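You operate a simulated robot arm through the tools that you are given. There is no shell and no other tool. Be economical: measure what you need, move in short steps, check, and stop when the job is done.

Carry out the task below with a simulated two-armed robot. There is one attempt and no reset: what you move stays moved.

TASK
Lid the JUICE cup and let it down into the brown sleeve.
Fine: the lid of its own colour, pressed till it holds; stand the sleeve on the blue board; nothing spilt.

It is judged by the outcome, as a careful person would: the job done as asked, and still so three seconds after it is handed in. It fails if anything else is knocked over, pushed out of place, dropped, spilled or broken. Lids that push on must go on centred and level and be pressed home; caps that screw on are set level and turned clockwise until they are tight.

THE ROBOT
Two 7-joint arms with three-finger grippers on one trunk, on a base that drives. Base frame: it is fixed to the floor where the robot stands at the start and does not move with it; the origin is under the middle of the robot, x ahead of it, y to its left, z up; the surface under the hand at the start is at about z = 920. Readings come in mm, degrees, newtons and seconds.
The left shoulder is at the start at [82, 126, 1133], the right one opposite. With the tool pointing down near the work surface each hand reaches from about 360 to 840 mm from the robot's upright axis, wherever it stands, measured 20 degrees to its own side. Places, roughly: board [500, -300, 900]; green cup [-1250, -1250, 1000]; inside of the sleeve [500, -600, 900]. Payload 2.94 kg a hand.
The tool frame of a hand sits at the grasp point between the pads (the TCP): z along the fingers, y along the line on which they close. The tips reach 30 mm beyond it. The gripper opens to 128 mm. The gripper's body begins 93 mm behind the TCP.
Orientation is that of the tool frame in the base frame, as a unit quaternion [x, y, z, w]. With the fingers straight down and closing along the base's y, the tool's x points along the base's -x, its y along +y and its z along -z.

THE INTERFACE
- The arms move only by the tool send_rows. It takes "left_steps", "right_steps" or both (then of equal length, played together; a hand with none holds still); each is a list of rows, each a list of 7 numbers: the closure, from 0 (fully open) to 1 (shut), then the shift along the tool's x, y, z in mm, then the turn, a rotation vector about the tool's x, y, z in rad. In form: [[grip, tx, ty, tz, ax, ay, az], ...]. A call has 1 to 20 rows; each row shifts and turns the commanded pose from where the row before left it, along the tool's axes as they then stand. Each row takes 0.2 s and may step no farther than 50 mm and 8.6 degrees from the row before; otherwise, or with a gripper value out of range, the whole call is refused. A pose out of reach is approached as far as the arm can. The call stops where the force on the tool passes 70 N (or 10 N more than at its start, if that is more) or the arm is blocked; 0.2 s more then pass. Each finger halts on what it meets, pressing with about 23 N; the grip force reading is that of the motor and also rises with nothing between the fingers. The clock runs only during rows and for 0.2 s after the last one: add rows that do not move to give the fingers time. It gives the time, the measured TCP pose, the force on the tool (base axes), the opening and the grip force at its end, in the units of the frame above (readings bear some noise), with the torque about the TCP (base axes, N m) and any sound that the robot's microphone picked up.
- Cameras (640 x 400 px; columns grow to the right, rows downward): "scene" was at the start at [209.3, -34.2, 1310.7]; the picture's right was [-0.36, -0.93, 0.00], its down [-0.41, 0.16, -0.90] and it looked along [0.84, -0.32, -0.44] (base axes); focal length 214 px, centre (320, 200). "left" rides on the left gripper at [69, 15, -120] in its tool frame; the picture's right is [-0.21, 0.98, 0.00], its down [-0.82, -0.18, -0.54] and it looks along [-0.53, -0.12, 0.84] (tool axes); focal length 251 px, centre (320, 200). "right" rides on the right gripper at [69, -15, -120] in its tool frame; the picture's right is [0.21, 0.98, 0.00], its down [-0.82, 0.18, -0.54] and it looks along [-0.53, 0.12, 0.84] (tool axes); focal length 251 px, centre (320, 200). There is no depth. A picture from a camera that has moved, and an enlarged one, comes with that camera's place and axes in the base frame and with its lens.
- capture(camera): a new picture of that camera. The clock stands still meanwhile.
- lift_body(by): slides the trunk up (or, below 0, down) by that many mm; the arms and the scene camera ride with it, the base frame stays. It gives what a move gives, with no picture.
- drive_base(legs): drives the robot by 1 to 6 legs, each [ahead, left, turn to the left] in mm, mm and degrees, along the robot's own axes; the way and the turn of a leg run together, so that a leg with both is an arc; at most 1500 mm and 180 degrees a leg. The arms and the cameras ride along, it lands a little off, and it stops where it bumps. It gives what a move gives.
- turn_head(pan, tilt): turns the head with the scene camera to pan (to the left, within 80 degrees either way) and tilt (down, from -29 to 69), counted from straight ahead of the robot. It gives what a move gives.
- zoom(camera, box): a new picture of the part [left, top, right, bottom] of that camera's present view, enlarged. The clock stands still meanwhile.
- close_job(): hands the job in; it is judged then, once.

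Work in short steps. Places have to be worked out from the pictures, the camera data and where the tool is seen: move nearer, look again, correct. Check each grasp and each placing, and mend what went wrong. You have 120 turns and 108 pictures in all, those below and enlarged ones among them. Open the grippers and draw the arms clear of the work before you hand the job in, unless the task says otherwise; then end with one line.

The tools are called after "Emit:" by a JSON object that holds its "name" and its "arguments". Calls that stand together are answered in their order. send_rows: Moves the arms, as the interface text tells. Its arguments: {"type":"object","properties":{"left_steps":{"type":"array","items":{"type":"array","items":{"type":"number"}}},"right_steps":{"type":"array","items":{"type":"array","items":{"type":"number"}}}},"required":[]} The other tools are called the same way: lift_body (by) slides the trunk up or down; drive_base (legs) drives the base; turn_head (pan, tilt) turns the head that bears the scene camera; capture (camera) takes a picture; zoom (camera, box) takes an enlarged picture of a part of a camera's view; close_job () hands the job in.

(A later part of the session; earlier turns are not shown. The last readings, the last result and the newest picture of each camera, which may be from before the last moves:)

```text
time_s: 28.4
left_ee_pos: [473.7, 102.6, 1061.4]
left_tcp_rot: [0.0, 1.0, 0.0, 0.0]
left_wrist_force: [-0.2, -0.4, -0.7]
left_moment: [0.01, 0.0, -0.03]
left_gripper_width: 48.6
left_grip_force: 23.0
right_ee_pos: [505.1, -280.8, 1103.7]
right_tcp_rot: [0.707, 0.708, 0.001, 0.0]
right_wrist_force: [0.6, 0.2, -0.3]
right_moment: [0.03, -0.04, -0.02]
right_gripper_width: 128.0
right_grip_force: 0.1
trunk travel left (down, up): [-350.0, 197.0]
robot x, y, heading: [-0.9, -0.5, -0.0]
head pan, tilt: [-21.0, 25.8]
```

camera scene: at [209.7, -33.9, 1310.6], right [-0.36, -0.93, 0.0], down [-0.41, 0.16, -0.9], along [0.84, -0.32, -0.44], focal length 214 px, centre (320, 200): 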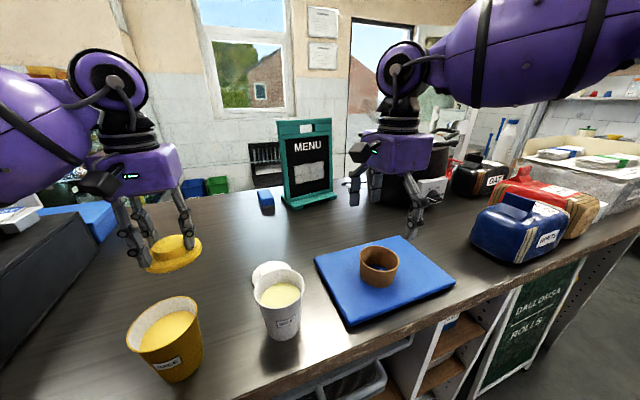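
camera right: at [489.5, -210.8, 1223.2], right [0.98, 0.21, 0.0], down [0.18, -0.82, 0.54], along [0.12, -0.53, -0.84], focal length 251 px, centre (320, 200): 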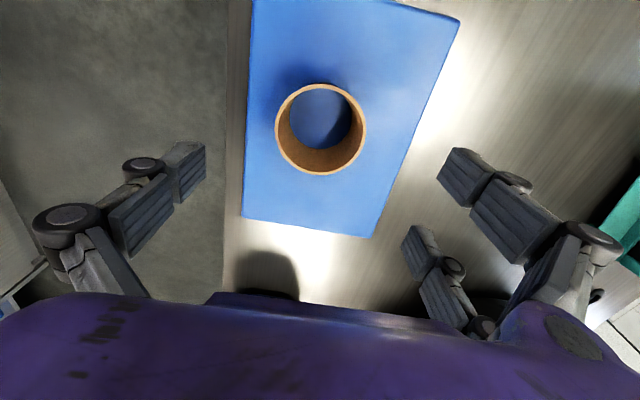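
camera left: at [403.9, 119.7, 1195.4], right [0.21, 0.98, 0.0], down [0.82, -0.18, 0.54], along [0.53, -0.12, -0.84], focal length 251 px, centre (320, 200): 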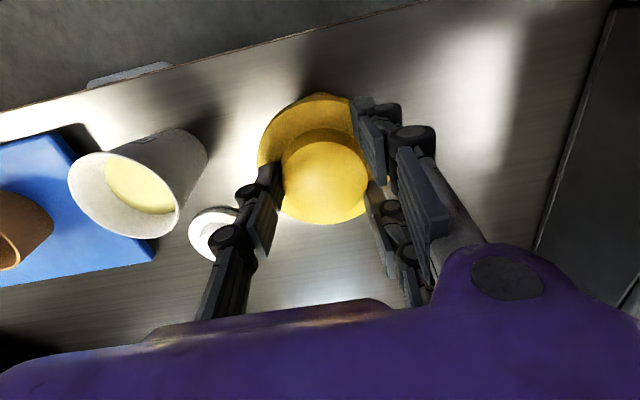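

Emit:
{"name": "send_rows", "arguments": {"left_steps": [[1, 0, 0, 1.5, 0, 0, 0], [1, 0, 0, 1.5, 0, 0, 0], [1, 0, 0, 0, 0, 0, 0]]}}

Emit:
{"name": "zoom", "arguments": {"camera": "scene", "box": [110, 280, 214, 370]}}

```text
time_s: 29.2
left_ee_pos: [474.7, 103.7, 1058.6]
left_tcp_rot: [-0.001, 1.0, -0.002, 0.0]
left_wrist_force: [0.0, 0.4, 0.9]
left_moment: [0.01, 0.04, 0.03]
left_gripper_width: 48.9
left_grip_force: 23.0
right_ee_pos: [504.8, -281.3, 1101.5]
right_tcp_rot: [0.707, 0.707, 0.0, 0.0]
right_wrist_force: [0.5, -0.2, 1.1]
right_moment: [-0.01, -0.02, 0.01]
right_gripper_width: 128.2
right_grip_force: 0.1
trunk travel left (down, up): [-350.0, 197.0]
robot x, y, heading: [1.2, 0.5, 0.0]
head pan, tilt: [-21.0, 25.8]
```

```text
4.44 times, centred on (162, 325) of scene
camera zoom: at [209.3, -34.2, 1310.7], right [-0.36, -0.93, 0.0], down [-0.41, 0.16, -0.9], along [0.84, -0.32, -0.44], focal length 953 px, centre (1022, -356)
```

zoom: 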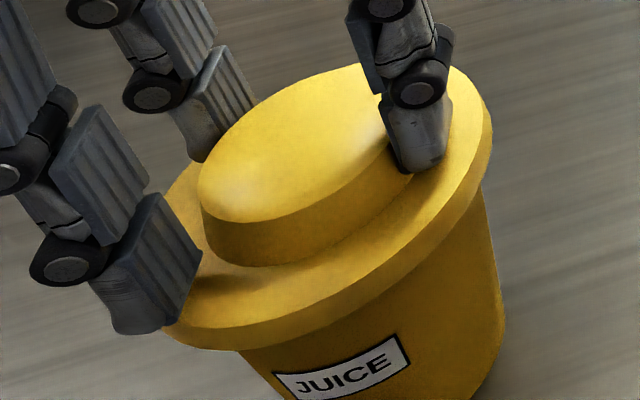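

Still no contact. Let me check the near side from the wrist camera.

Emit:
{"name": "zoom", "arguments": {"camera": "left", "box": [230, 60, 420, 240]}}

```text
2.22 times, centred on (325, 150) of left
camera zoom: at [405.2, 119.0, 1177.7], right [0.21, 0.98, 0.0], down [0.82, -0.18, 0.54], along [0.53, -0.12, -0.84], focal length 559 px, centre (309, 311)
```

zoom: 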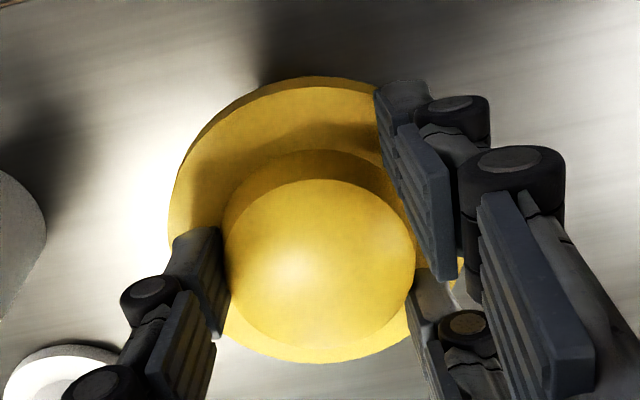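

The near edge matches the rim to within about 2 mm. Continuing down.

Emit:
{"name": "send_rows", "arguments": {"left_steps": [[1, 0, 0, 1.5, 0, 0, 0], [1, 0, 0, 1.5, 0, 0, 0], [1, 0, 0, 0, 0, 0, 0]]}}

```text
time_s: 30.0
left_ee_pos: [474.9, 102.3, 1057.0]
left_tcp_rot: [-0.001, 1.0, 0.0, 0.003]
left_wrist_force: [2.6, -3.3, 24.5]
left_moment: [-0.12, -0.41, 0.06]
left_gripper_width: 49.0
left_grip_force: 23.0
right_ee_pos: [503.5, -281.1, 1102.6]
right_tcp_rot: [0.707, 0.707, 0.0, 0.001]
right_wrist_force: [0.5, -0.1, 0.0]
right_moment: [0.02, 0.01, 0.0]
right_gripper_width: 127.8
right_grip_force: 0.0
trunk travel left (down, up): [-350.0, 197.0]
robot x, y, heading: [-0.7, -2.2, -0.1]
head pan, tilt: [-21.0, 25.8]
heard: snap
```

A snap was heard at 24 N contact. Let me look at whether it is level and seated.

Emit:
{"name": "zoom", "arguments": {"camera": "scene", "box": [110, 280, 214, 370]}}

Emit:
{"name": "zoom", "arguments": {"camera": "left", "box": [230, 60, 420, 240]}}

```text
4.44 times, centred on (162, 325) of scene
camera zoom: at [208.1, -35.0, 1311.0], right [-0.36, -0.93, 0.0], down [-0.41, 0.16, -0.9], along [0.84, -0.32, -0.43], focal length 953 px, centre (1022, -356)
```

zoom: 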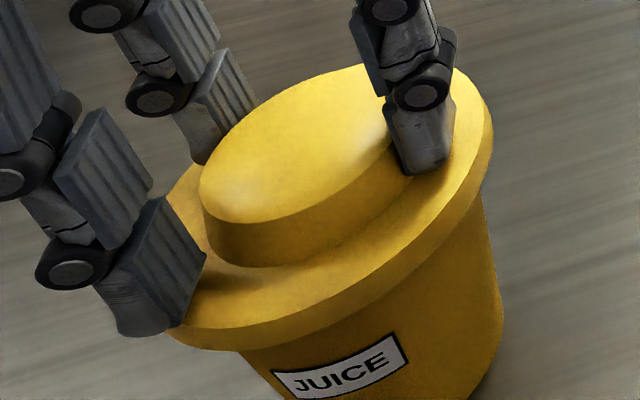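

```text
2.22 times, centred on (325, 150) of left
camera zoom: at [404.3, 118.3, 1175.8], right [0.21, 0.98, 0.0], down [0.82, -0.18, 0.55], along [0.53, -0.12, -0.84], focal length 559 px, centre (309, 311)
```

zoom: 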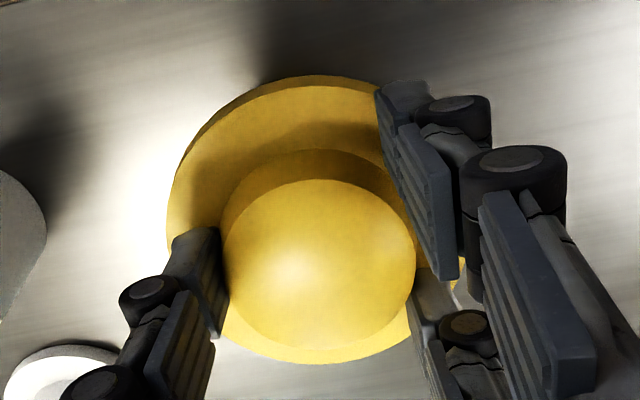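

It looks level. I'll let go of the knob, rise, close the fingers, and press on the knob's centre to seat it.

Emit:
{"name": "send_rows", "arguments": {"left_steps": [[1, 0, 0, -1, 0, 0, 0], [0.3, 0, 0, 0, 0, 0, 0], [0.3, 0, 0, 0, 0, 0, 0], [0.3, 0, 0, 0, 0, 0, 0], [0.3, 0, 0, -20, 0, 0, 0], [0.3, 0, 0, -30, 0, 0, 0], [0.3, 0, 0, -20, 0, 0, 0], [1, -5, 0, 0, 0, 0, 0], [1, 0, 0, 0, 0, 0, 0], [1, 0, 0, 0, 0, 0, 0], [1, 0, 0, 0, 0, 0, 0], [1, 0, 0, 0, 0, 0, 0]]}}

Emit:
{"name": "zoom", "arguments": {"camera": "scene", "box": [90, 240, 250, 390]}}

Emit:
{"name": "capture", "arguments": {"camera": "left"}}

```text
time_s: 32.6
left_ee_pos: [479.5, 105.0, 1124.9]
left_tcp_rot: [-0.001, 1.0, 0.0, 0.0]
left_wrist_force: [-0.7, -0.3, -1.4]
left_moment: [-0.04, 0.01, -0.01]
left_gripper_width: 0.0
left_grip_force: 2.9
right_ee_pos: [505.0, -279.6, 1103.4]
right_tcp_rot: [0.707, 0.707, 0.0, 0.0]
right_wrist_force: [-0.3, 0.2, 1.0]
right_moment: [-0.01, 0.0, 0.04]
right_gripper_width: 128.3
right_grip_force: 0.0
trunk travel left (down, up): [-350.0, 197.0]
robot x, y, heading: [1.3, -0.4, 0.1]
head pan, tilt: [-21.0, 25.8]
```

```text
2.67 times, centred on (170, 315) of scene
camera zoom: at [209.3, -34.2, 1310.7], right [-0.36, -0.93, 0.0], down [-0.41, 0.16, -0.9], along [0.84, -0.32, -0.44], focal length 572 px, centre (720, -107)
```

zoom: 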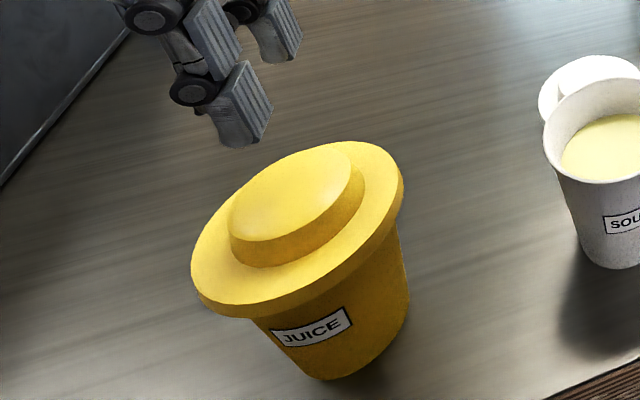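

```text
66 pictures are left
camera left: at [410.0, 119.1, 1245.6], right [0.21, 0.98, 0.0], down [0.82, -0.18, 0.54], along [0.53, -0.12, -0.84], focal length 251 px, centre (320, 200)
```

left: 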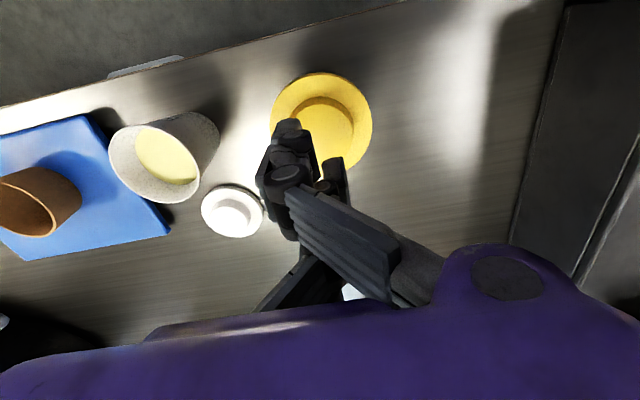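

Lid sits level and centred at about [478,104]. Pressing straight down on the knob.

Emit:
{"name": "send_rows", "arguments": {"left_steps": [[1, 1.5, -1, 20, 0, 0, 0], [1, 0, 0, 20, 0, 0, 0], [1, 0, 0, 8, 0, 0, 0], [1, 0, 0, 3, 0, 0, 0], [1, 0, 0, 2, 0, 0, 0], [1, 0, 0, 0, 0, 0, 0]]}}

```text
time_s: 34.0
left_ee_pos: [476.9, 102.1, 1072.8]
left_tcp_rot: [0.0, 1.0, -0.001, 0.0]
left_wrist_force: [0.7, -0.2, -0.9]
left_moment: [0.0, 0.0, 0.03]
left_gripper_width: 0.0
left_grip_force: 2.8
right_ee_pos: [504.6, -279.4, 1103.4]
right_tcp_rot: [0.707, 0.707, 0.0, 0.0]
right_wrist_force: [0.5, 0.1, 0.0]
right_moment: [0.01, -0.03, 0.0]
right_gripper_width: 128.0
right_grip_force: 0.0
trunk travel left (down, up): [-350.0, 197.0]
robot x, y, heading: [-1.8, -1.8, 0.1]
head pan, tilt: [-21.0, 25.8]
```

Emit:
{"name": "send_rows", "arguments": {"left_steps": [[1, 0, 0, 1.5, 0, 0, 0], [1, 0, 0, 1.5, 0, 0, 0], [1, 0, 0, 1.5, 0, 0, 0], [1, 0, 0, 1, 0, 0, 0], [1, 0, 0, 0, 0, 0, 0]]}}

```text
time_s: 35.2
left_ee_pos: [477.7, 101.8, 1065.6]
left_tcp_rot: [-0.001, 1.0, -0.001, 0.0]
left_wrist_force: [0.3, 0.2, 0.1]
left_moment: [0.0, -0.02, -0.02]
left_gripper_width: 0.0
left_grip_force: 3.4
right_ee_pos: [505.1, -280.6, 1103.5]
right_tcp_rot: [0.707, 0.707, 0.0, 0.001]
right_wrist_force: [0.8, -0.5, -0.5]
right_moment: [0.02, 0.02, 0.0]
right_gripper_width: 127.8
right_grip_force: 0.0
trunk travel left (down, up): [-350.0, 197.0]
robot x, y, heading: [-2.0, 0.1, 0.0]
head pan, tilt: [-21.0, 25.8]
```

Emit:
{"name": "send_rows", "arguments": {"left_steps": [[1, 0, 0, 1.5, 0, 0, 0], [1, 0, 0, 1.5, 0, 0, 0], [1, 0, 0, 0, 0, 0, 0]]}}

Emit:
{"name": "zoom", "arguments": {"camera": "scene", "box": [90, 240, 250, 390]}}

```text
time_s: 36.0
left_ee_pos: [476.6, 101.7, 1064.1]
left_tcp_rot: [0.0, 1.0, 0.0, 0.001]
left_wrist_force: [0.3, 0.0, 0.3]
left_moment: [0.03, 0.0, -0.01]
left_gripper_width: 0.0
left_grip_force: 3.6
right_ee_pos: [504.0, -280.4, 1103.2]
right_tcp_rot: [0.707, 0.707, 0.0, 0.0]
right_wrist_force: [-1.3, 0.6, -0.1]
right_moment: [0.01, -0.01, 0.0]
right_gripper_width: 127.5
right_grip_force: 0.0
trunk travel left (down, up): [-350.0, 197.0]
robot x, y, heading: [-1.0, 3.5, -0.0]
head pan, tilt: [-21.0, 25.8]
```

```text
2.67 times, centred on (170, 315) of scene
camera zoom: at [209.3, -34.2, 1310.7], right [-0.36, -0.93, 0.0], down [-0.41, 0.16, -0.9], along [0.84, -0.32, -0.44], focal length 572 px, centre (720, -107)
```

zoom: 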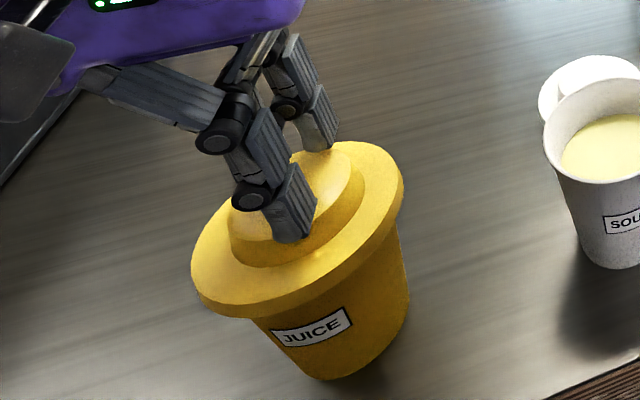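

Fingertips are just above the knob. Continuing to press.

Emit:
{"name": "send_rows", "arguments": {"left_steps": [[1, 0, 0, 1.5, 0, 0, 0], [1, 0, 0, 1.5, 0, 0, 0], [1, 0, 0, 1, 0, 0, 0], [1, 0, 0, 0, 0, 0, 0]]}}

```text
time_s: 37.0
left_ee_pos: [477.4, 101.8, 1059.7]
left_tcp_rot: [-0.001, 1.0, -0.001, 0.0]
left_wrist_force: [-0.8, -0.7, 0.4]
left_moment: [-0.01, -0.02, 0.03]
left_gripper_width: 0.2
left_grip_force: 3.5
right_ee_pos: [504.7, -279.9, 1102.2]
right_tcp_rot: [0.707, 0.707, 0.0, 0.0]
right_wrist_force: [1.0, 0.1, -0.6]
right_moment: [-0.02, 0.01, -0.01]
right_gripper_width: 128.0
right_grip_force: 0.1
trunk travel left (down, up): [-350.0, 197.0]
robot x, y, heading: [-1.5, -5.7, 0.0]
head pan, tilt: [-21.0, 25.8]
```

Emit:
{"name": "send_rows", "arguments": {"left_steps": [[1, 0, 0, 1.5, 0, 0, 0], [1, 0, 0, 1.5, 0, 0, 0], [1, 0, 0, 1, 0, 0, 0], [1, 0, 0, 0, 0, 0, 0]]}}

Emit:
{"name": "zoom", "arguments": {"camera": "scene", "box": [110, 270, 214, 360]}}

```text
time_s: 38.0
left_ee_pos: [477.2, 102.3, 1058.5]
left_tcp_rot: [-0.002, 1.0, 0.0, 0.002]
left_wrist_force: [2.9, 1.4, 30.6]
left_moment: [0.0, -0.03, -0.02]
left_gripper_width: 6.1
left_grip_force: 2.7
right_ee_pos: [502.5, -281.4, 1103.9]
right_tcp_rot: [0.707, 0.707, 0.001, 0.001]
right_wrist_force: [0.9, 0.0, 0.1]
right_moment: [0.0, 0.02, 0.0]
right_gripper_width: 127.9
right_grip_force: 0.1
trunk travel left (down, up): [-350.0, 197.0]
robot x, y, heading: [1.3, -3.5, 0.0]
head pan, tilt: [-21.0, 25.8]
```

```text
4.44 times, centred on (162, 315) of scene
camera zoom: at [207.8, -34.4, 1311.1], right [-0.36, -0.93, 0.0], down [-0.41, 0.16, -0.9], along [0.84, -0.32, -0.43], focal length 953 px, centre (1022, -311)
```

zoom: 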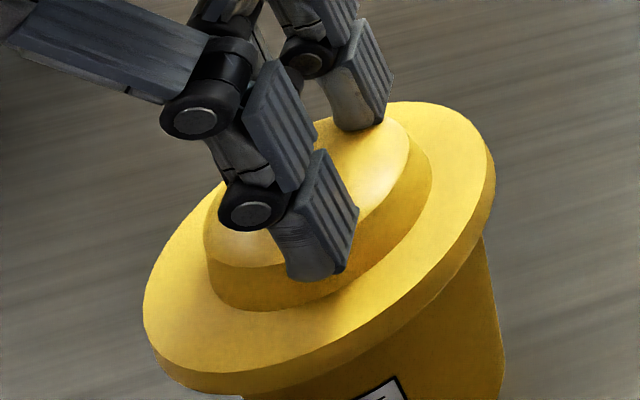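

Contact at 30 N, with the torque near zero so it's centred. Pressing harder to about 60 N.

Emit:
{"name": "send_rows", "arguments": {"left_steps": [[1, 0, 0, 1, 0, 0, 0], [1, 0, 0, 1, 0, 0, 0], [1, 0, 0, 1, 0, 0, 0], [1, 0, 0, 0, 0, 0, 0], [1, 0, 0, 0, 0, 0, 0]]}}

```text
time_s: 39.2
left_ee_pos: [476.0, 101.1, 1057.9]
left_tcp_rot: [-0.001, 1.0, -0.003, 0.006]
left_wrist_force: [9.3, 4.6, 61.7]
left_moment: [-0.06, -0.03, 0.08]
left_gripper_width: 5.9
left_grip_force: 2.6
right_ee_pos: [501.8, -280.1, 1104.4]
right_tcp_rot: [0.707, 0.707, 0.001, 0.0]
right_wrist_force: [-0.8, 0.5, -0.6]
right_moment: [0.0, 0.02, 0.0]
right_gripper_width: 128.2
right_grip_force: 0.1
trunk travel left (down, up): [-350.0, 197.0]
robot x, y, heading: [-1.2, 1.2, -0.2]
head pan, tilt: [-21.0, 25.8]
```

The lid is home: 62 N with no further travel and balanced torque. I'd rather hold the cup body, in the free band between lid flange and sleeve, with near-level fingers and the camera on top. So I'll rise with the left hand and test in free space whether the right hand can take that pose, starting with another 90° of yaw.

Emit:
{"name": "send_rows", "arguments": {"left_steps": [[1, 0, 0, -3, 0, 0, 0], [1, 0, 0, -20, 0, 0, 0], [1, 0, 0, -40, 0, 0, 0], [1, 0, 0, -40, 0, 0, 0], [1, 0, 20, -40, 0, 0, 0], [1, 0, 40, -10, 0, 0, 0], [1, 0, 40, 0, 0, 0, 0], [1, 0, 40, 0, 0, 0, 0], [1, 0, 0, 0, 0, 0, 0], [1, 0, 0, 0, 0, 0, 0], [1, 0, 0, 0, 0, 0, 0], [1, 0, 0, 0, 0, 0, 0], [1, 0, 0, 0, 0, 0, 0], [1, 0, 0, 0, 0, 0, 0]], "right_steps": [[0, 0, 0, -30, 0, 0, 0], [0, 0, 0, -30, 0, 0, 0], [0, 0, 0, -30, 0, 0, 0], [0, 0, 0, 0, 0, 0, 0.1428], [0, 0, 0, 0, 0, 0, 0.1428], [0, 0, 0, 0, 0, 0, 0.1428], [0, 0, 0, 0, 0, 0, 0.1428], [0, 0, 0, 0, 0, 0, 0.1428], [0, 0, 0, 0, 0, 0, 0.1428], [0, 0, 0, 0, 0, 0, 0.1428], [0, 0, 0, 0, 0, 0, 0.1428], [0, 0, 0, 0, 0, 0, 0.1428], [0, 0, 0, 0, 0, 0, 0.1428], [0, 0, 0, 0, 0, 0, 0.1428]]}}

Emit:
{"name": "capture", "arguments": {"camera": "scene"}}

```text
time_s: 42.2
left_ee_pos: [479.3, 241.9, 1205.6]
left_tcp_rot: [-0.001, 1.0, -0.001, 0.0]
left_wrist_force: [0.6, -0.7, -0.4]
left_moment: [0.01, 0.02, 0.01]
left_gripper_width: 0.2
left_grip_force: 3.3
right_ee_pos: [504.2, -280.8, 1192.4]
right_tcp_rot: [1.0, 0.0, 0.0, 0.0]
right_wrist_force: [-0.3, -0.6, -0.3]
right_moment: [-0.02, 0.01, -0.01]
right_gripper_width: 128.2
right_grip_force: 0.1
trunk travel left (down, up): [-350.0, 197.0]
robot x, y, heading: [-3.4, 2.2, -0.3]
head pan, tilt: [-21.0, 25.8]
```

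```text
63 pictures are left
camera scene: at [209.4, -34.2, 1310.7], right [-0.36, -0.93, 0.0], down [-0.41, 0.16, -0.9], along [0.84, -0.32, -0.44], focal length 214 px, centre (320, 200)
```

scene: 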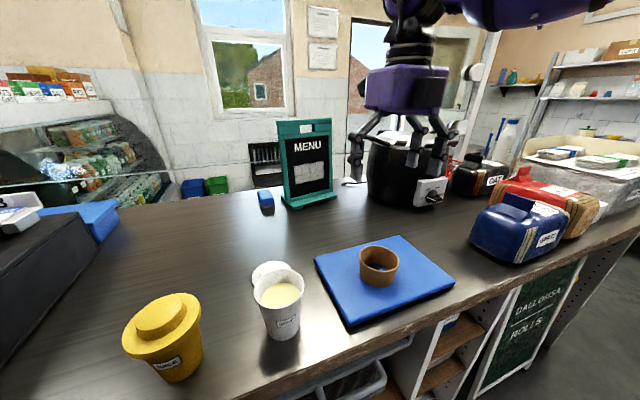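

Yaw reached. Now I'll test pitching the fingers forward (about 74°) in free space.

Emit:
{"name": "send_rows", "arguments": {"right_steps": [[0, 0, 0, 0, 0, 0.1428, 0], [0, 0, 0, 0, 0, 0.1428, 0], [0, 0, 0, 0, 0, 0.1428, 0], [0, 0, 0, 0, 0, 0.1428, 0], [0, 0, 0, 0, 0, 0.1428, 0], [0, 0, 0, 0, 0, 0.1428, 0], [0, 0, 0, 0, 0, 0.1428, 0], [0, 0, 0, 0, 0, 0.1428, 0], [0, 0, 0, 0, 0, 0.1428, 0], [0, 0, 0, 0, 0, 0, 0]]}}

Emit:
{"name": "capture", "arguments": {"camera": "scene"}}

Emit:
{"name": "capture", "arguments": {"camera": "right"}}

```text
time_s: 44.4
left_ee_pos: [478.7, 243.3, 1205.9]
left_tcp_rot: [-0.001, 1.0, -0.001, 0.0]
left_wrist_force: [0.6, -0.7, 0.7]
left_moment: [-0.02, 0.02, 0.01]
left_gripper_width: 0.0
left_grip_force: 3.1
right_ee_pos: [518.1, -285.0, 1237.5]
right_tcp_rot: [0.828, 0.001, 0.561, 0.0]
right_wrist_force: [0.0, 0.3, 0.1]
right_moment: [-0.03, -0.01, -0.01]
right_gripper_width: 128.0
right_grip_force: 0.0
right hand out of reach, approached as far as the arm can: row 8, 9
trunk travel left (down, up): [-350.0, 197.0]
robot x, y, heading: [1.4, -1.0, 0.0]
head pan, tilt: [-21.0, 25.8]
```

```text
62 pictures are left
camera scene: at [208.7, -33.5, 1310.8], right [-0.36, -0.93, 0.0], down [-0.41, 0.16, -0.9], along [0.84, -0.32, -0.44], focal length 214 px, centre (320, 200)
```

scene: 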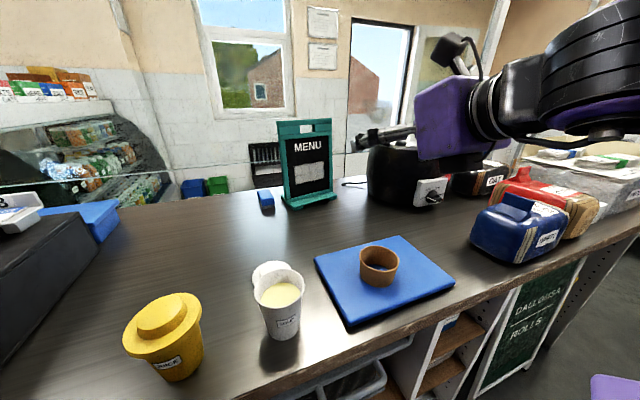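

```text
61 pictures are left
camera right: at [433.7, -269.0, 1346.5], right [0.08, -0.98, 0.2], down [-0.81, -0.18, -0.56], along [0.59, -0.12, -0.8], focal length 251 px, centre (320, 200)
```

right: 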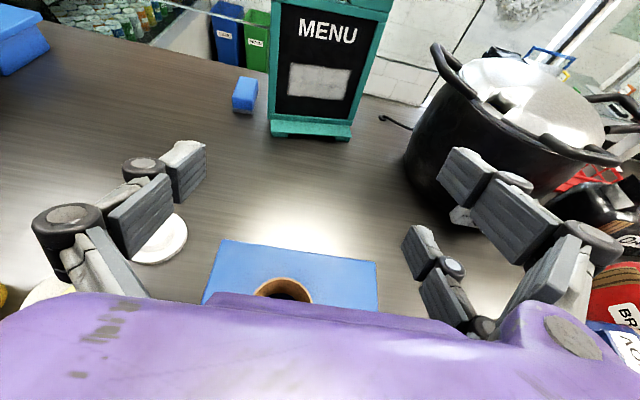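

Pitch reached 68° before hitting the reach limit, because the wrist is too close to the body. I'll back the base up 200 mm, shifted slightly left, to give room.

Emit:
{"name": "drive_base", "arguments": {"legs": [[-200, 0, 0], [0, 60, 0]]}}

Emit:
{"name": "send_rows", "arguments": {"right_steps": [[0, 0, 0, 0, 0, 0.06, 0], [0, 0, 0, 0, 0, 0.05, 0], [0, 0, 0, 0, 0, 0, 0]]}}

Emit:
{"name": "turn_head", "arguments": {"pan": 0, "tilt": 25}}

Emit:
{"name": "capture", "arguments": {"camera": "scene"}}

```text
time_s: 46.8
left_ee_pos: [277.6, 301.4, 1205.9]
left_tcp_rot: [-0.001, 1.0, 0.0, 0.0]
left_wrist_force: [0.8, 0.0, -1.2]
left_moment: [0.0, 0.01, 0.0]
left_gripper_width: 0.3
left_grip_force: 2.6
right_ee_pos: [319.1, -224.9, 1237.1]
right_tcp_rot: [0.828, -0.001, 0.56, 0.001]
right_wrist_force: [0.3, 0.4, -0.3]
right_moment: [0.0, -0.03, -0.03]
right_gripper_width: 127.8
right_grip_force: 0.0
trunk travel left (down, up): [-350.0, 197.0]
robot x, y, heading: [-198.8, 59.5, -0.3]
head pan, tilt: [-21.0, 25.8]
```

```text
time_s: 47.6
left_ee_pos: [276.1, 301.7, 1206.0]
left_tcp_rot: [0.0, 1.0, 0.001, -0.001]
left_wrist_force: [0.3, -0.3, -0.3]
left_moment: [0.02, -0.01, 0.01]
left_gripper_width: 0.0
left_grip_force: 3.0
right_ee_pos: [317.6, -226.8, 1237.7]
right_tcp_rot: [0.828, 0.0, 0.56, 0.0]
right_wrist_force: [-0.5, -0.6, -0.2]
right_moment: [-0.03, 0.01, -0.03]
right_gripper_width: 128.2
right_grip_force: 0.0
right hand out of reach, approached as far as the arm can: row 1
trunk travel left (down, up): [-350.0, 197.0]
robot x, y, heading: [-201.0, 58.5, 0.1]
head pan, tilt: [-21.0, 25.8]
```

```text
time_s: 48.5
left_ee_pos: [276.3, 301.6, 1205.9]
left_tcp_rot: [-0.001, 1.0, 0.0, 0.0]
left_wrist_force: [0.1, -0.3, -0.2]
left_moment: [0.01, 0.02, -0.02]
left_gripper_width: 0.0
left_grip_force: 2.8
right_ee_pos: [319.1, -226.0, 1237.2]
right_tcp_rot: [0.828, 0.0, 0.56, 0.001]
right_wrist_force: [0.7, 1.1, 0.1]
right_moment: [-0.02, 0.05, 0.0]
right_gripper_width: 127.9
right_grip_force: 0.0
trunk travel left (down, up): [-350.0, 197.0]
robot x, y, heading: [-201.2, 58.6, -0.2]
head pan, tilt: [0.0, 25.0]
```

```text
60 pictures are left
camera scene: at [14.4, 58.4, 1312.0], right [0.0, -1.0, 0.0], down [-0.42, 0.0, -0.91], along [0.91, 0.0, -0.42], focal length 214 px, centre (320, 200)
```

scene: 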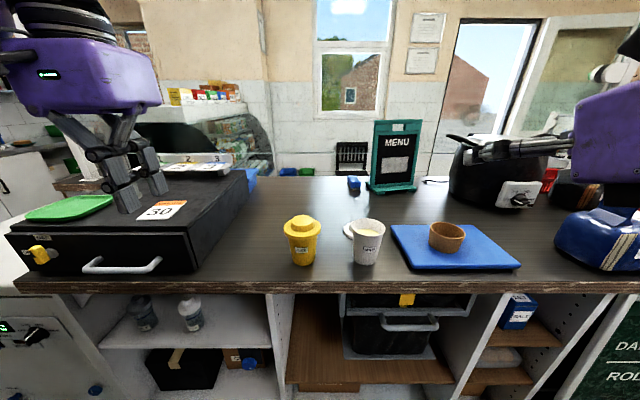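

There is room now. I'll bring the right hand left, behind the cup and still high, then re-pitch toward 75°.

Emit:
{"name": "send_rows", "arguments": {"right_steps": [[0, -10.2, -41, 8.1, 0, 0, 0], [0, -10.2, -41, 8.1, 0, 0, 0], [0, -10.2, -41, 8.1, 0, 0, 0], [0, -10.2, -41, 8.1, 0, 0, 0], [0, -10.2, -41, 8.1, 0, 0, 0], [0, -10.2, -41, 8.1, 0, 0, 0], [0, -10.2, -41, 8.1, 0, 0, 0], [0, -10.2, -41, 8.1, 0, 0, 0], [0, 0, 0, 0, 0, 0.06, 0], [0, 0, 0, 0, 0, 0.06, 0], [0, 0, 0, 0, 0, 0, 0]]}}

Emit:
{"name": "capture", "arguments": {"camera": "scene"}}

```text
time_s: 50.9
left_ee_pos: [277.3, 301.7, 1206.8]
left_tcp_rot: [0.0, 1.0, -0.001, -0.001]
left_wrist_force: [0.2, -0.4, -0.4]
left_moment: [-0.02, 0.0, 0.02]
left_gripper_width: 0.2
left_grip_force: 2.5
right_ee_pos: [357.8, 3.7, 1178.7]
right_tcp_rot: [0.777, 0.0, 0.629, 0.0]
right_wrist_force: [0.4, -0.6, 1.0]
right_moment: [0.0, -0.01, -0.02]
right_gripper_width: 128.0
right_grip_force: 0.0
right hand out of reach, approached as far as the arm can: row 1, 2, 3, 4
trunk travel left (down, up): [-350.0, 197.0]
robot x, y, heading: [-204.9, 57.5, -0.2]
head pan, tilt: [0.0, 25.0]
```

```text
59 pictures are left
camera scene: at [14.1, 58.7, 1312.1], right [0.0, -1.0, 0.0], down [-0.42, 0.0, -0.91], along [0.91, 0.0, -0.42], focal length 214 px, centre (320, 200)
```

scene: 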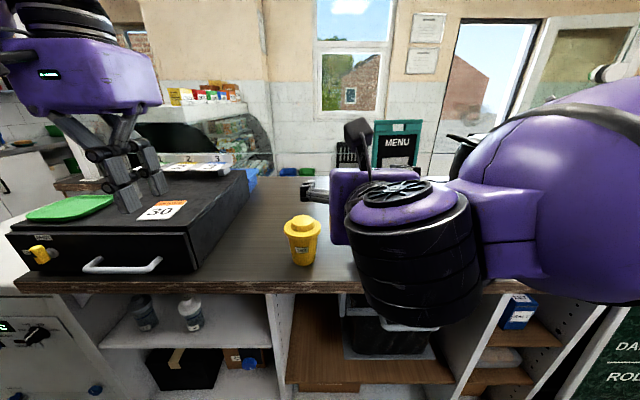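

Pitch is 78°, which suits a level grip. I'll move to y≈104 and lower in front of the cup to about z=1060, still behind it.

Emit:
{"name": "send_rows", "arguments": {"right_steps": [[0, -20, -25, 4, 0, 0, 0], [0, -32, -25, 7, 0, 0, 0], [0, -32, -25, 7, 0, 0, 0], [0, -32, -25, 7, 0, 0, 0], [0, 0, 0, 0, 0, 0, 0]]}}

Emit:
{"name": "capture", "arguments": {"camera": "right"}}

Emit:
{"name": "capture", "arguments": {"camera": "scene"}}

```text
time_s: 52.0
left_ee_pos: [276.0, 302.4, 1204.7]
left_tcp_rot: [-0.001, 1.0, 0.0, 0.0]
left_wrist_force: [0.1, 0.6, 0.8]
left_moment: [-0.01, -0.02, 0.0]
left_gripper_width: 0.1
left_grip_force: 3.0
right_ee_pos: [359.3, 2.2, 1170.2]
right_tcp_rot: [0.778, 0.0, 0.629, 0.0]
right_wrist_force: [-0.5, -1.2, 0.1]
right_moment: [-0.03, 0.02, 0.01]
right_gripper_width: 128.1
right_grip_force: 0.0
right hand out of reach, approached as far as the arm can: row 1, 2, 3, 4
trunk travel left (down, up): [-350.0, 197.0]
robot x, y, heading: [-196.0, 58.1, 0.1]
head pan, tilt: [0.0, 25.0]
```

```text
58 pictures are left
camera right: at [256.8, 17.2, 1262.4], right [0.05, -0.98, 0.21], down [-0.7, -0.18, -0.69], along [0.71, -0.12, -0.69], focal length 251 px, centre (320, 200)
```

right: 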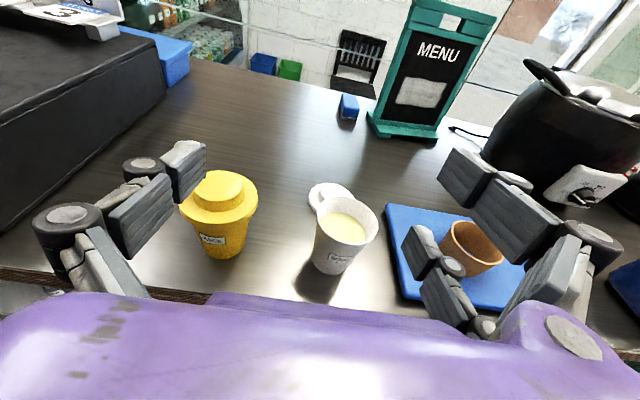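

```text
57 pictures are left
camera scene: at [14.5, 58.4, 1312.0], right [0.0, -1.0, 0.0], down [-0.42, 0.0, -0.91], along [0.91, 0.0, -0.42], focal length 214 px, centre (320, 200)
```

scene: 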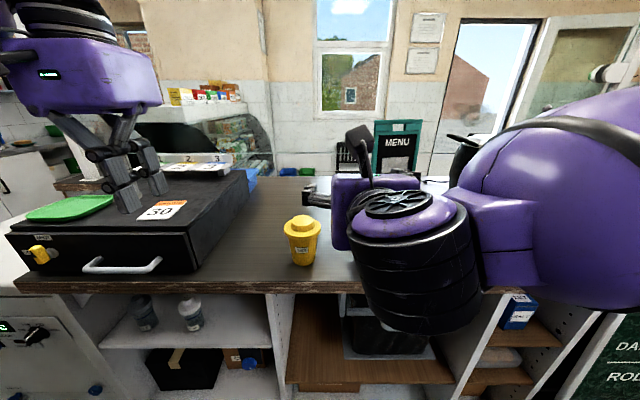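

The arm can't cross further, so I'll use the base and trunk instead. First raise the left hand, then drive left about 102 mm.

Emit:
{"name": "send_rows", "arguments": {"left_steps": [[1, 0, -20, -40, 0, 0, 0], [1, 0, -20, -40, 0, 0, 0], [1, 0, -20, -40, 0, 0, 0], [1, 0, 0, -30, 0, 0, 0], [1, 0, 0, 0, 0, 0, 0]]}}

Emit:
{"name": "drive_base", "arguments": {"legs": [[0, 102, 0]]}}

Emit:
{"name": "capture", "arguments": {"camera": "right"}}

Emit:
{"name": "capture", "arguments": {"camera": "scene"}}

```text
time_s: 53.2
left_ee_pos: [283.4, 229.7, 1316.7]
left_tcp_rot: [-0.001, 1.0, -0.002, 0.001]
left_wrist_force: [0.3, -0.2, 0.7]
left_moment: [-0.01, 0.01, 0.0]
left_gripper_width: 0.0
left_grip_force: 3.2
left hand out of reach, approached as far as the arm can: row 3, 4
right_ee_pos: [359.5, 1.5, 1170.6]
right_tcp_rot: [0.777, 0.001, 0.629, -0.001]
right_wrist_force: [-0.9, 0.0, -0.4]
right_moment: [0.02, -0.02, -0.01]
right_gripper_width: 128.0
right_grip_force: 0.1
trunk travel left (down, up): [-350.0, 197.0]
robot x, y, heading: [-200.1, 60.3, 0.3]
head pan, tilt: [0.0, 25.0]
```

```text
time_s: 54.8
left_ee_pos: [284.6, 329.8, 1316.4]
left_tcp_rot: [-0.001, 1.0, -0.001, 0.001]
left_wrist_force: [-0.5, 0.0, -0.3]
left_moment: [0.0, 0.0, 0.02]
left_gripper_width: 0.2
left_grip_force: 3.0
right_ee_pos: [358.9, 103.0, 1170.2]
right_tcp_rot: [0.778, 0.001, 0.628, -0.001]
right_wrist_force: [-0.4, 0.3, -0.3]
right_moment: [-0.01, 0.01, 0.0]
right_gripper_width: 128.1
right_grip_force: 0.2
trunk travel left (down, up): [-350.0, 197.0]
robot x, y, heading: [-200.6, 161.2, 0.4]
head pan, tilt: [0.0, 25.0]
```

```text
56 pictures are left
camera right: at [256.7, 118.8, 1262.4], right [0.05, -0.98, 0.21], down [-0.7, -0.18, -0.69], along [0.71, -0.12, -0.69], focal length 251 px, centre (320, 200)
```

right: 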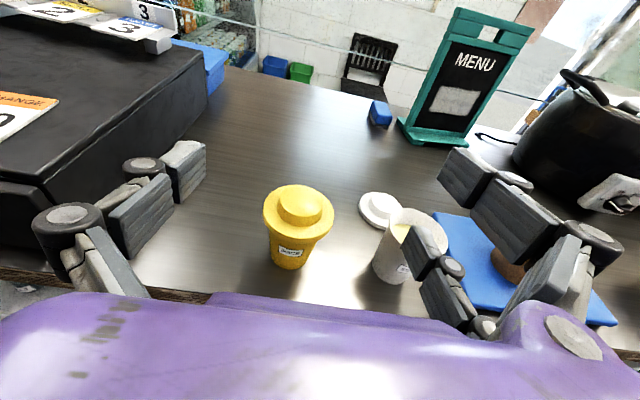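

```text
55 pictures are left
camera scene: at [14.4, 160.0, 1312.0], right [0.0, -1.0, 0.0], down [-0.42, 0.0, -0.91], along [0.91, 0.0, -0.42], focal length 214 px, centre (320, 200)
```

scene: 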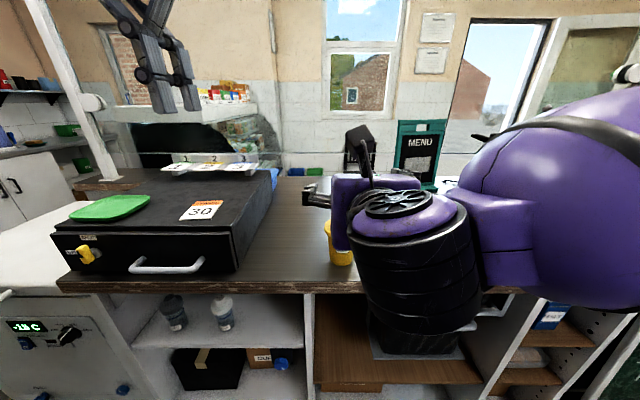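

The wrist hangs too low behind a level hand to fit at the counter, so I'm dropping that idea. Plan B: hold the lidded cup by the lid's rim, vertically, and prove the lid holds by lifting only a millimetre or two first. Unpitching and unyawing the right hand.

Emit:
{"name": "send_rows", "arguments": {"right_steps": [[0, 0, 0, 0, 0, -0.1361, 0], [0, 0, 0, 0, 0, -0.1361, 0], [0, 0, 0, 0, 0, -0.1361, 0], [0, 0, 0, 0, 0, -0.1361, 0], [0, 0, 0, 0, 0, -0.1361, 0], [0, 0, 0, 0, 0, -0.1361, 0], [0, 0, 0, 0, 0, -0.1361, 0], [0, 0, 0, 0, 0, -0.1361, 0], [0, 0, 0, 0, 0, -0.1361, 0], [0, 0, 0, 0, 0, -0.1361, 0], [0, 0, 0, 0, 0, 0, 0]]}}

Emit:
{"name": "drive_base", "arguments": {"legs": [[0, -102, 0]]}}

```text
time_s: 57.2
left_ee_pos: [282.2, 332.0, 1316.6]
left_tcp_rot: [-0.001, 1.0, -0.002, 0.001]
left_wrist_force: [-1.3, 0.0, -0.8]
left_moment: [-0.02, -0.01, 0.01]
left_gripper_width: 0.0
left_grip_force: 3.9
right_ee_pos: [367.4, 20.3, 1173.9]
right_tcp_rot: [0.999, 0.001, 0.033, 0.001]
right_wrist_force: [0.3, 0.4, -0.3]
right_moment: [-0.03, 0.02, -0.01]
right_gripper_width: 127.7
right_grip_force: 0.1
right hand out of reach, approached as far as the arm can: row 6, 7, 8, 10
trunk travel left (down, up): [-350.0, 197.0]
robot x, y, heading: [-198.3, 160.2, -0.1]
head pan, tilt: [0.0, 25.0]
```

```text
time_s: 58.8
left_ee_pos: [283.6, 229.3, 1314.6]
left_tcp_rot: [0.001, 1.0, -0.001, 0.002]
left_wrist_force: [-0.3, 0.1, 0.0]
left_moment: [0.0, 0.0, -0.01]
left_gripper_width: 0.0
left_grip_force: 2.9
right_ee_pos: [368.6, -81.7, 1172.9]
right_tcp_rot: [0.999, 0.0, 0.033, 0.0]
right_wrist_force: [0.0, -0.3, -0.6]
right_moment: [0.0, -0.03, 0.03]
right_gripper_width: 128.2
right_grip_force: 0.0
trunk travel left (down, up): [-350.0, 197.0]
robot x, y, heading: [-201.1, 59.2, -0.2]
head pan, tilt: [0.0, 25.0]
```

Fixing the residual tilt, shifting right for room, and turning back 90°.

Emit:
{"name": "send_rows", "arguments": {"right_steps": [[0, 0, 35, 0, 0, -0.033, 0], [0, 0, 35, 0, 0, -0.033, 0], [0, 0, 0, 0, 0, 0, -0.1428], [0, 0, 0, 0, 0, 0, -0.1428], [0, 0, 0, 0, 0, 0, -0.1428], [0, 0, 0, 0, 0, 0, -0.1428], [0, 0, 0, 0, 0, 0, -0.1428], [0, 0, 0, 0, 0, 0, -0.1428], [0, 0, 0, 0, 0, 0, -0.1428], [0, 0, 0, 0, 0, 0, -0.1428], [0, 0, 0, 0, 0, 0, -0.1428], [0, 0, 0, 0, 0, 0, -0.1428], [0, 0, 0, 0, 0, 0, -0.1428], [0, 0, 0, 0, 0, 0, 0]]}}

Emit:
{"name": "drive_base", "arguments": {"legs": [[200, 0, 0]]}}

Emit:
{"name": "turn_head", "arguments": {"pan": -12, "tilt": 35}}

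Emit:
{"name": "capture", "arguments": {"camera": "scene"}}

```text
time_s: 61.8
left_ee_pos: [283.5, 228.8, 1316.3]
left_tcp_rot: [-0.001, 1.0, -0.002, 0.002]
left_wrist_force: [-0.5, 0.3, 0.6]
left_moment: [0.0, 0.03, 0.04]
left_gripper_width: 0.0
left_grip_force: 2.7
right_ee_pos: [369.0, -151.1, 1173.4]
right_tcp_rot: [0.706, 0.708, 0.0, 0.0]
right_wrist_force: [0.4, 0.0, 0.0]
right_moment: [0.04, 0.04, 0.0]
right_gripper_width: 128.2
right_grip_force: 0.1
trunk travel left (down, up): [-350.0, 197.0]
robot x, y, heading: [-199.2, 61.0, -0.2]
head pan, tilt: [0.0, 25.0]
```

```text
time_s: 63.4
left_ee_pos: [481.7, 229.5, 1317.0]
left_tcp_rot: [0.0, 1.0, -0.001, 0.001]
left_wrist_force: [1.0, -0.7, 0.3]
left_moment: [-0.01, 0.04, 0.02]
left_gripper_width: 0.0
left_grip_force: 3.1
right_ee_pos: [566.5, -153.5, 1173.0]
right_tcp_rot: [0.707, 0.707, 0.0, 0.0]
right_wrist_force: [-0.6, -0.4, -0.3]
right_moment: [0.0, 0.01, 0.01]
right_gripper_width: 128.0
right_grip_force: 0.0
trunk travel left (down, up): [-350.0, 197.0]
robot x, y, heading: [-3.5, 60.9, -0.0]
head pan, tilt: [0.0, 25.0]
```

```text
time_s: 64.1
left_ee_pos: [482.3, 229.3, 1316.8]
left_tcp_rot: [0.0, 1.0, -0.002, 0.001]
left_wrist_force: [0.6, 0.5, -0.1]
left_moment: [0.01, 0.01, -0.01]
left_gripper_width: 0.2
left_grip_force: 3.5
right_ee_pos: [567.4, -152.4, 1172.4]
right_tcp_rot: [0.707, 0.707, 0.001, 0.0]
right_wrist_force: [-0.5, 0.1, 1.1]
right_moment: [-0.01, -0.01, 0.03]
right_gripper_width: 127.9
right_grip_force: 0.1
trunk travel left (down, up): [-350.0, 197.0]
robot x, y, heading: [-3.5, 56.0, -0.1]
head pan, tilt: [-12.0, 35.0]
```

```text
54 pictures are left
camera scene: at [206.7, 40.2, 1296.2], right [-0.21, -0.98, 0.0], down [-0.56, 0.12, -0.82], along [0.8, -0.17, -0.57], focal length 214 px, centre (320, 200)
```

scene: 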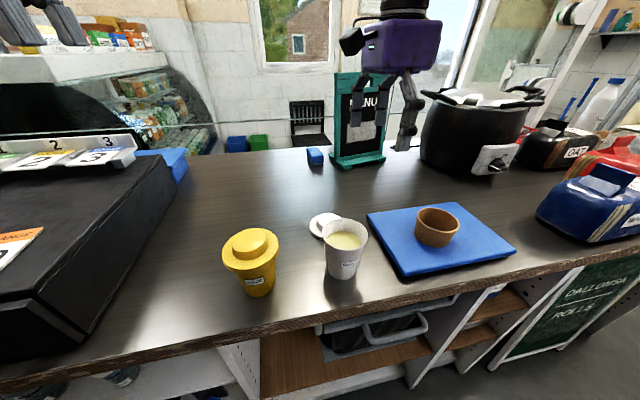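

Now the right hand goes above the lidded cup, staying high over the soup.

Emit:
{"name": "send_rows", "arguments": {"right_steps": [[0, 36.5, -12.7, 5, 0, 0, 0], [0, 36.5, -12.7, 5, 0, 0, 0], [0, 36.5, -12.7, 5, 0, 0, 0], [0, 36.5, -12.7, 5, 0, 0, 0], [0, 36.5, -12.7, 5, 0, 0, 0], [0, 36.5, -12.7, 5, 0, 0, 0], [0, 36.5, -12.7, 5, 0, 0, 0], [0, 0, 0, 0, 0, 0, 0]]}}

Emit:
{"name": "capture", "arguments": {"camera": "right"}}

Emit:
{"name": "capture", "arguments": {"camera": "scene"}}

```text
time_s: 65.9
left_ee_pos: [481.6, 229.0, 1316.3]
left_tcp_rot: [-0.001, 1.0, -0.001, 0.002]
left_wrist_force: [0.0, -0.6, 0.2]
left_moment: [0.04, -0.01, 0.0]
left_gripper_width: 0.0
left_grip_force: 3.2
right_ee_pos: [512.9, -47.1, 1155.2]
right_tcp_rot: [0.707, 0.707, 0.0, 0.0]
right_wrist_force: [0.3, 0.0, 0.3]
right_moment: [0.03, 0.01, 0.0]
right_gripper_width: 128.1
right_grip_force: 0.1
right hand out of reach, approached as far as the arm can: row 3, 4, 5, 6, 7
trunk travel left (down, up): [-350.0, 197.0]
robot x, y, heading: [-3.0, 55.8, -0.1]
head pan, tilt: [-12.0, 35.0]
```

```text
53 pictures are left
camera right: at [497.7, 22.6, 1274.9], right [0.98, 0.21, 0.0], down [0.18, -0.82, 0.54], along [0.12, -0.53, -0.84], focal length 251 px, centre (320, 200)
```

right: 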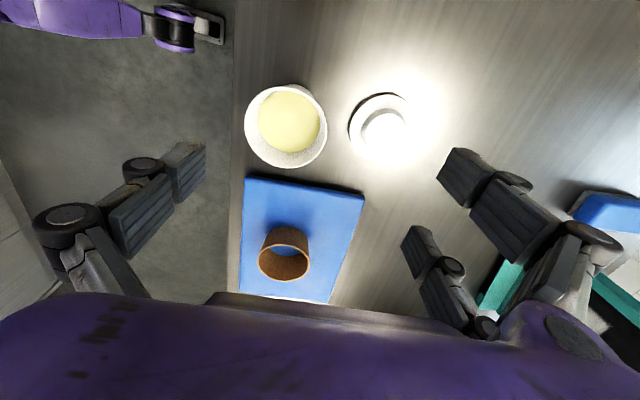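

```text
52 pictures are left
camera scene: at [206.6, 40.0, 1296.2], right [-0.21, -0.98, 0.0], down [-0.56, 0.12, -0.82], along [0.8, -0.17, -0.57], focal length 214 px, centre (320, 200)
```

scene: 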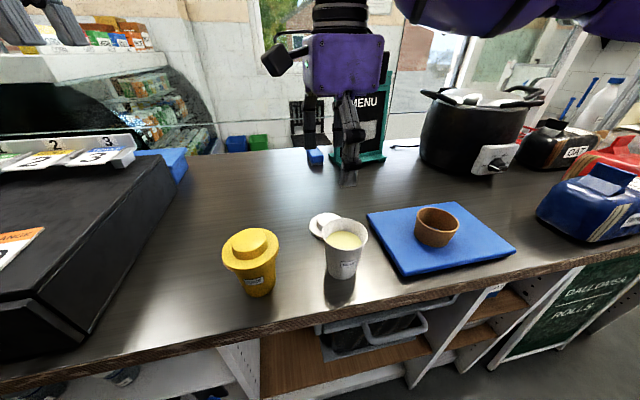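

The right hand can't cross that far either. So the left hand will take the cup and I'll drive the base sideways to the sleeve. Withdrawing the right hand and bringing the left, open, above the lid.

Emit:
{"name": "send_rows", "arguments": {"right_steps": [[0, -40, 0, -10, 0, 0, 0], [0, -40, -10, -10, 0, 0, 0], [0, -40, -10, -10, 0, 0, 0], [0, -40, -10, 0, 0, 0, 0], [0, 0, 0, 0, 0, 0, 0], [0, 0, 0, 0, 0, 0, 0], [0, 0, 0, 0, 0, 0, 0], [0, 0, 0, 0, 0, 0, 0]], "left_steps": [[0, 0, 0, 0, 0, 0, 0], [0, 0, 0, 0, 0, 0, 0], [0, 0, 0, 0, 0, 0, 0], [0, 0.6, -25, 35, 0, 0, 0], [0, 0.6, -25, 40, 0, 0, 0], [0, 0.6, -25, 40, 0, 0, 0], [0, 0.6, -25, 40, 0, 0, 0], [0, 0.6, -25, 40, 0, 0, 0]]}}

Emit:
{"name": "capture", "arguments": {"camera": "left"}}

```text
time_s: 67.7
left_ee_pos: [479.8, 103.2, 1121.0]
left_tcp_rot: [-0.001, 1.0, -0.002, 0.0]
left_wrist_force: [-0.2, -0.7, -0.4]
left_moment: [-0.01, 0.03, -0.02]
left_gripper_width: 128.1
left_grip_force: 0.1
right_ee_pos: [484.2, -208.8, 1183.2]
right_tcp_rot: [0.707, 0.707, 0.001, 0.0]
right_wrist_force: [0.1, 0.5, -0.7]
right_moment: [0.01, 0.04, 0.0]
right_gripper_width: 128.2
right_grip_force: 0.1
trunk travel left (down, up): [-350.0, 197.0]
robot x, y, heading: [-0.7, 57.4, -0.1]
head pan, tilt: [-12.0, 35.0]
```

```text
51 pictures are left
camera left: at [410.8, 119.0, 1240.3], right [0.21, 0.98, 0.0], down [0.82, -0.18, 0.54], along [0.53, -0.12, -0.84], focal length 251 px, centre (320, 200)
```

left: 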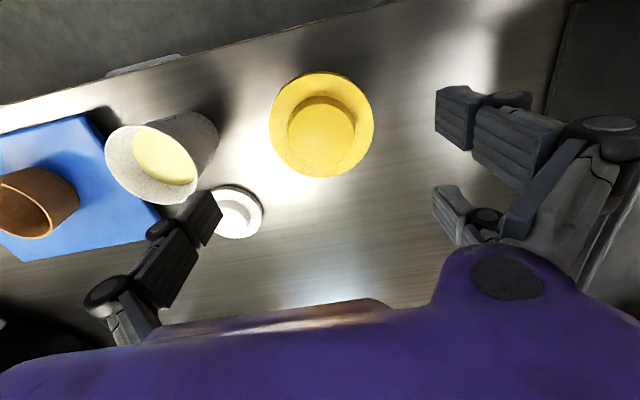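

Lid centred at about [478,104.5]. Descending so the pads straddle the lid's flange (TCP≈1016).

Emit:
{"name": "send_rows", "arguments": {"left_steps": [[0, 1, 1.3, 30, 0, 0, 0], [0, 0, 0, 30, 0, 0, 0], [0, 0, 0, 30, 0, 0, 0], [0, 0, 0, 14, 0, 0, 0], [0, 0, 0, 0, 0, 0, 0]]}}

Emit:
{"name": "zoom", "arguments": {"camera": "scene", "box": [180, 180, 320, 310]}}

Emit:
{"name": "capture", "arguments": {"camera": "left"}}

```text
time_s: 68.9
left_ee_pos: [477.1, 104.8, 1018.4]
left_tcp_rot: [0.0, 1.0, -0.002, 0.001]
left_wrist_force: [-0.6, -0.6, 1.1]
left_moment: [-0.01, 0.0, -0.03]
left_gripper_width: 128.1
left_grip_force: 0.1
right_ee_pos: [483.3, -207.5, 1184.1]
right_tcp_rot: [0.707, 0.707, 0.001, 0.001]
right_wrist_force: [0.2, 0.1, -0.2]
right_moment: [-0.01, 0.01, -0.01]
right_gripper_width: 128.3
right_grip_force: 0.1
trunk travel left (down, up): [-350.0, 197.0]
robot x, y, heading: [-3.1, 61.1, -0.1]
head pan, tilt: [-12.0, 35.0]
```

```text
3.08 times, centred on (250, 245) of scene
camera zoom: at [206.3, 40.1, 1296.3], right [-0.21, -0.98, 0.0], down [-0.56, 0.12, -0.82], along [0.8, -0.17, -0.57], focal length 660 px, centre (535, 62)
```

zoom: 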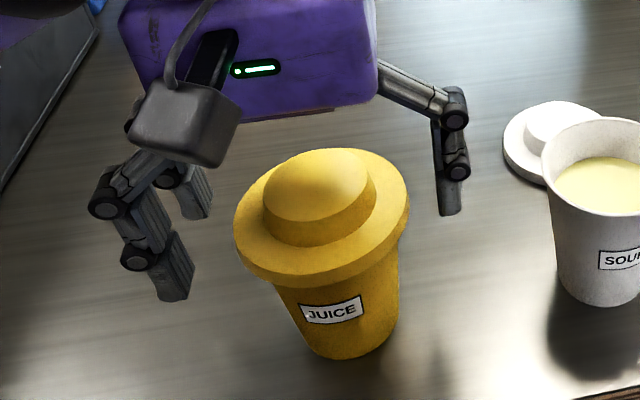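

```text
49 pictures are left
camera left: at [408.8, 121.2, 1137.3], right [0.21, 0.98, 0.0], down [0.82, -0.18, 0.54], along [0.53, -0.12, -0.84], focal length 251 px, centre (320, 200)
```

left: 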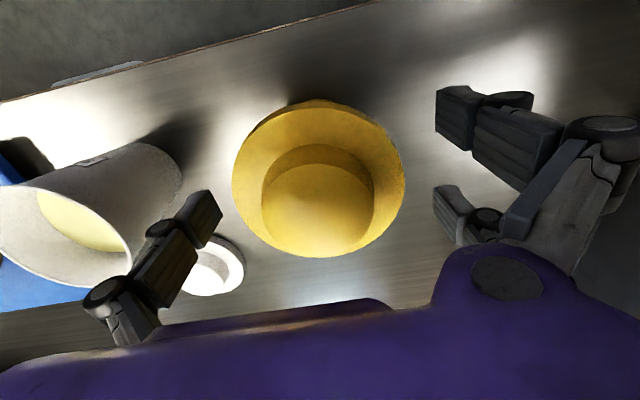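

Fingers straddle the lid rim. Closing gently on the flange.

Emit:
{"name": "send_rows", "arguments": {"left_steps": [[0, 0, 0, 2, 0, 0, 0], [0.15, 0, 0, 0, 0, 0, 0], [0.25, 0, 0, 0, 0, 0, 0], [0.5, 0, 0, 0, 0, 0, 0], [1, 0, 0, 0, 0, 0, 0], [1, 0, 0, 0, 0, 0, 0], [1, 0, 0, 0, 0, 0, 0]]}}

Emit:
{"name": "zoom", "arguments": {"camera": "scene", "box": [180, 180, 320, 310]}}

```text
time_s: 70.5
left_ee_pos: [477.1, 103.1, 1017.0]
left_tcp_rot: [0.0, 1.0, -0.002, 0.002]
left_wrist_force: [1.5, -1.8, 8.0]
left_moment: [0.08, -0.11, -0.03]
left_gripper_width: 90.9
left_grip_force: 22.9
right_ee_pos: [482.5, -208.4, 1183.5]
right_tcp_rot: [0.707, 0.707, 0.001, 0.0]
right_wrist_force: [0.2, -0.5, -0.8]
right_moment: [0.01, 0.0, 0.01]
right_gripper_width: 128.2
right_grip_force: 0.1
trunk travel left (down, up): [-350.0, 197.0]
robot x, y, heading: [-0.8, 56.0, -0.4]
head pan, tilt: [-12.0, 35.0]
```

```text
3.08 times, centred on (250, 245) of scene
camera zoom: at [206.2, 39.8, 1296.3], right [-0.21, -0.98, 0.0], down [-0.56, 0.12, -0.82], along [0.8, -0.17, -0.57], focal length 660 px, centre (535, 62)
```

zoom: 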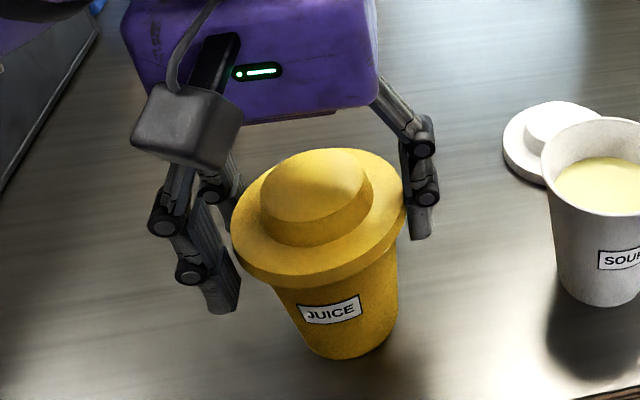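

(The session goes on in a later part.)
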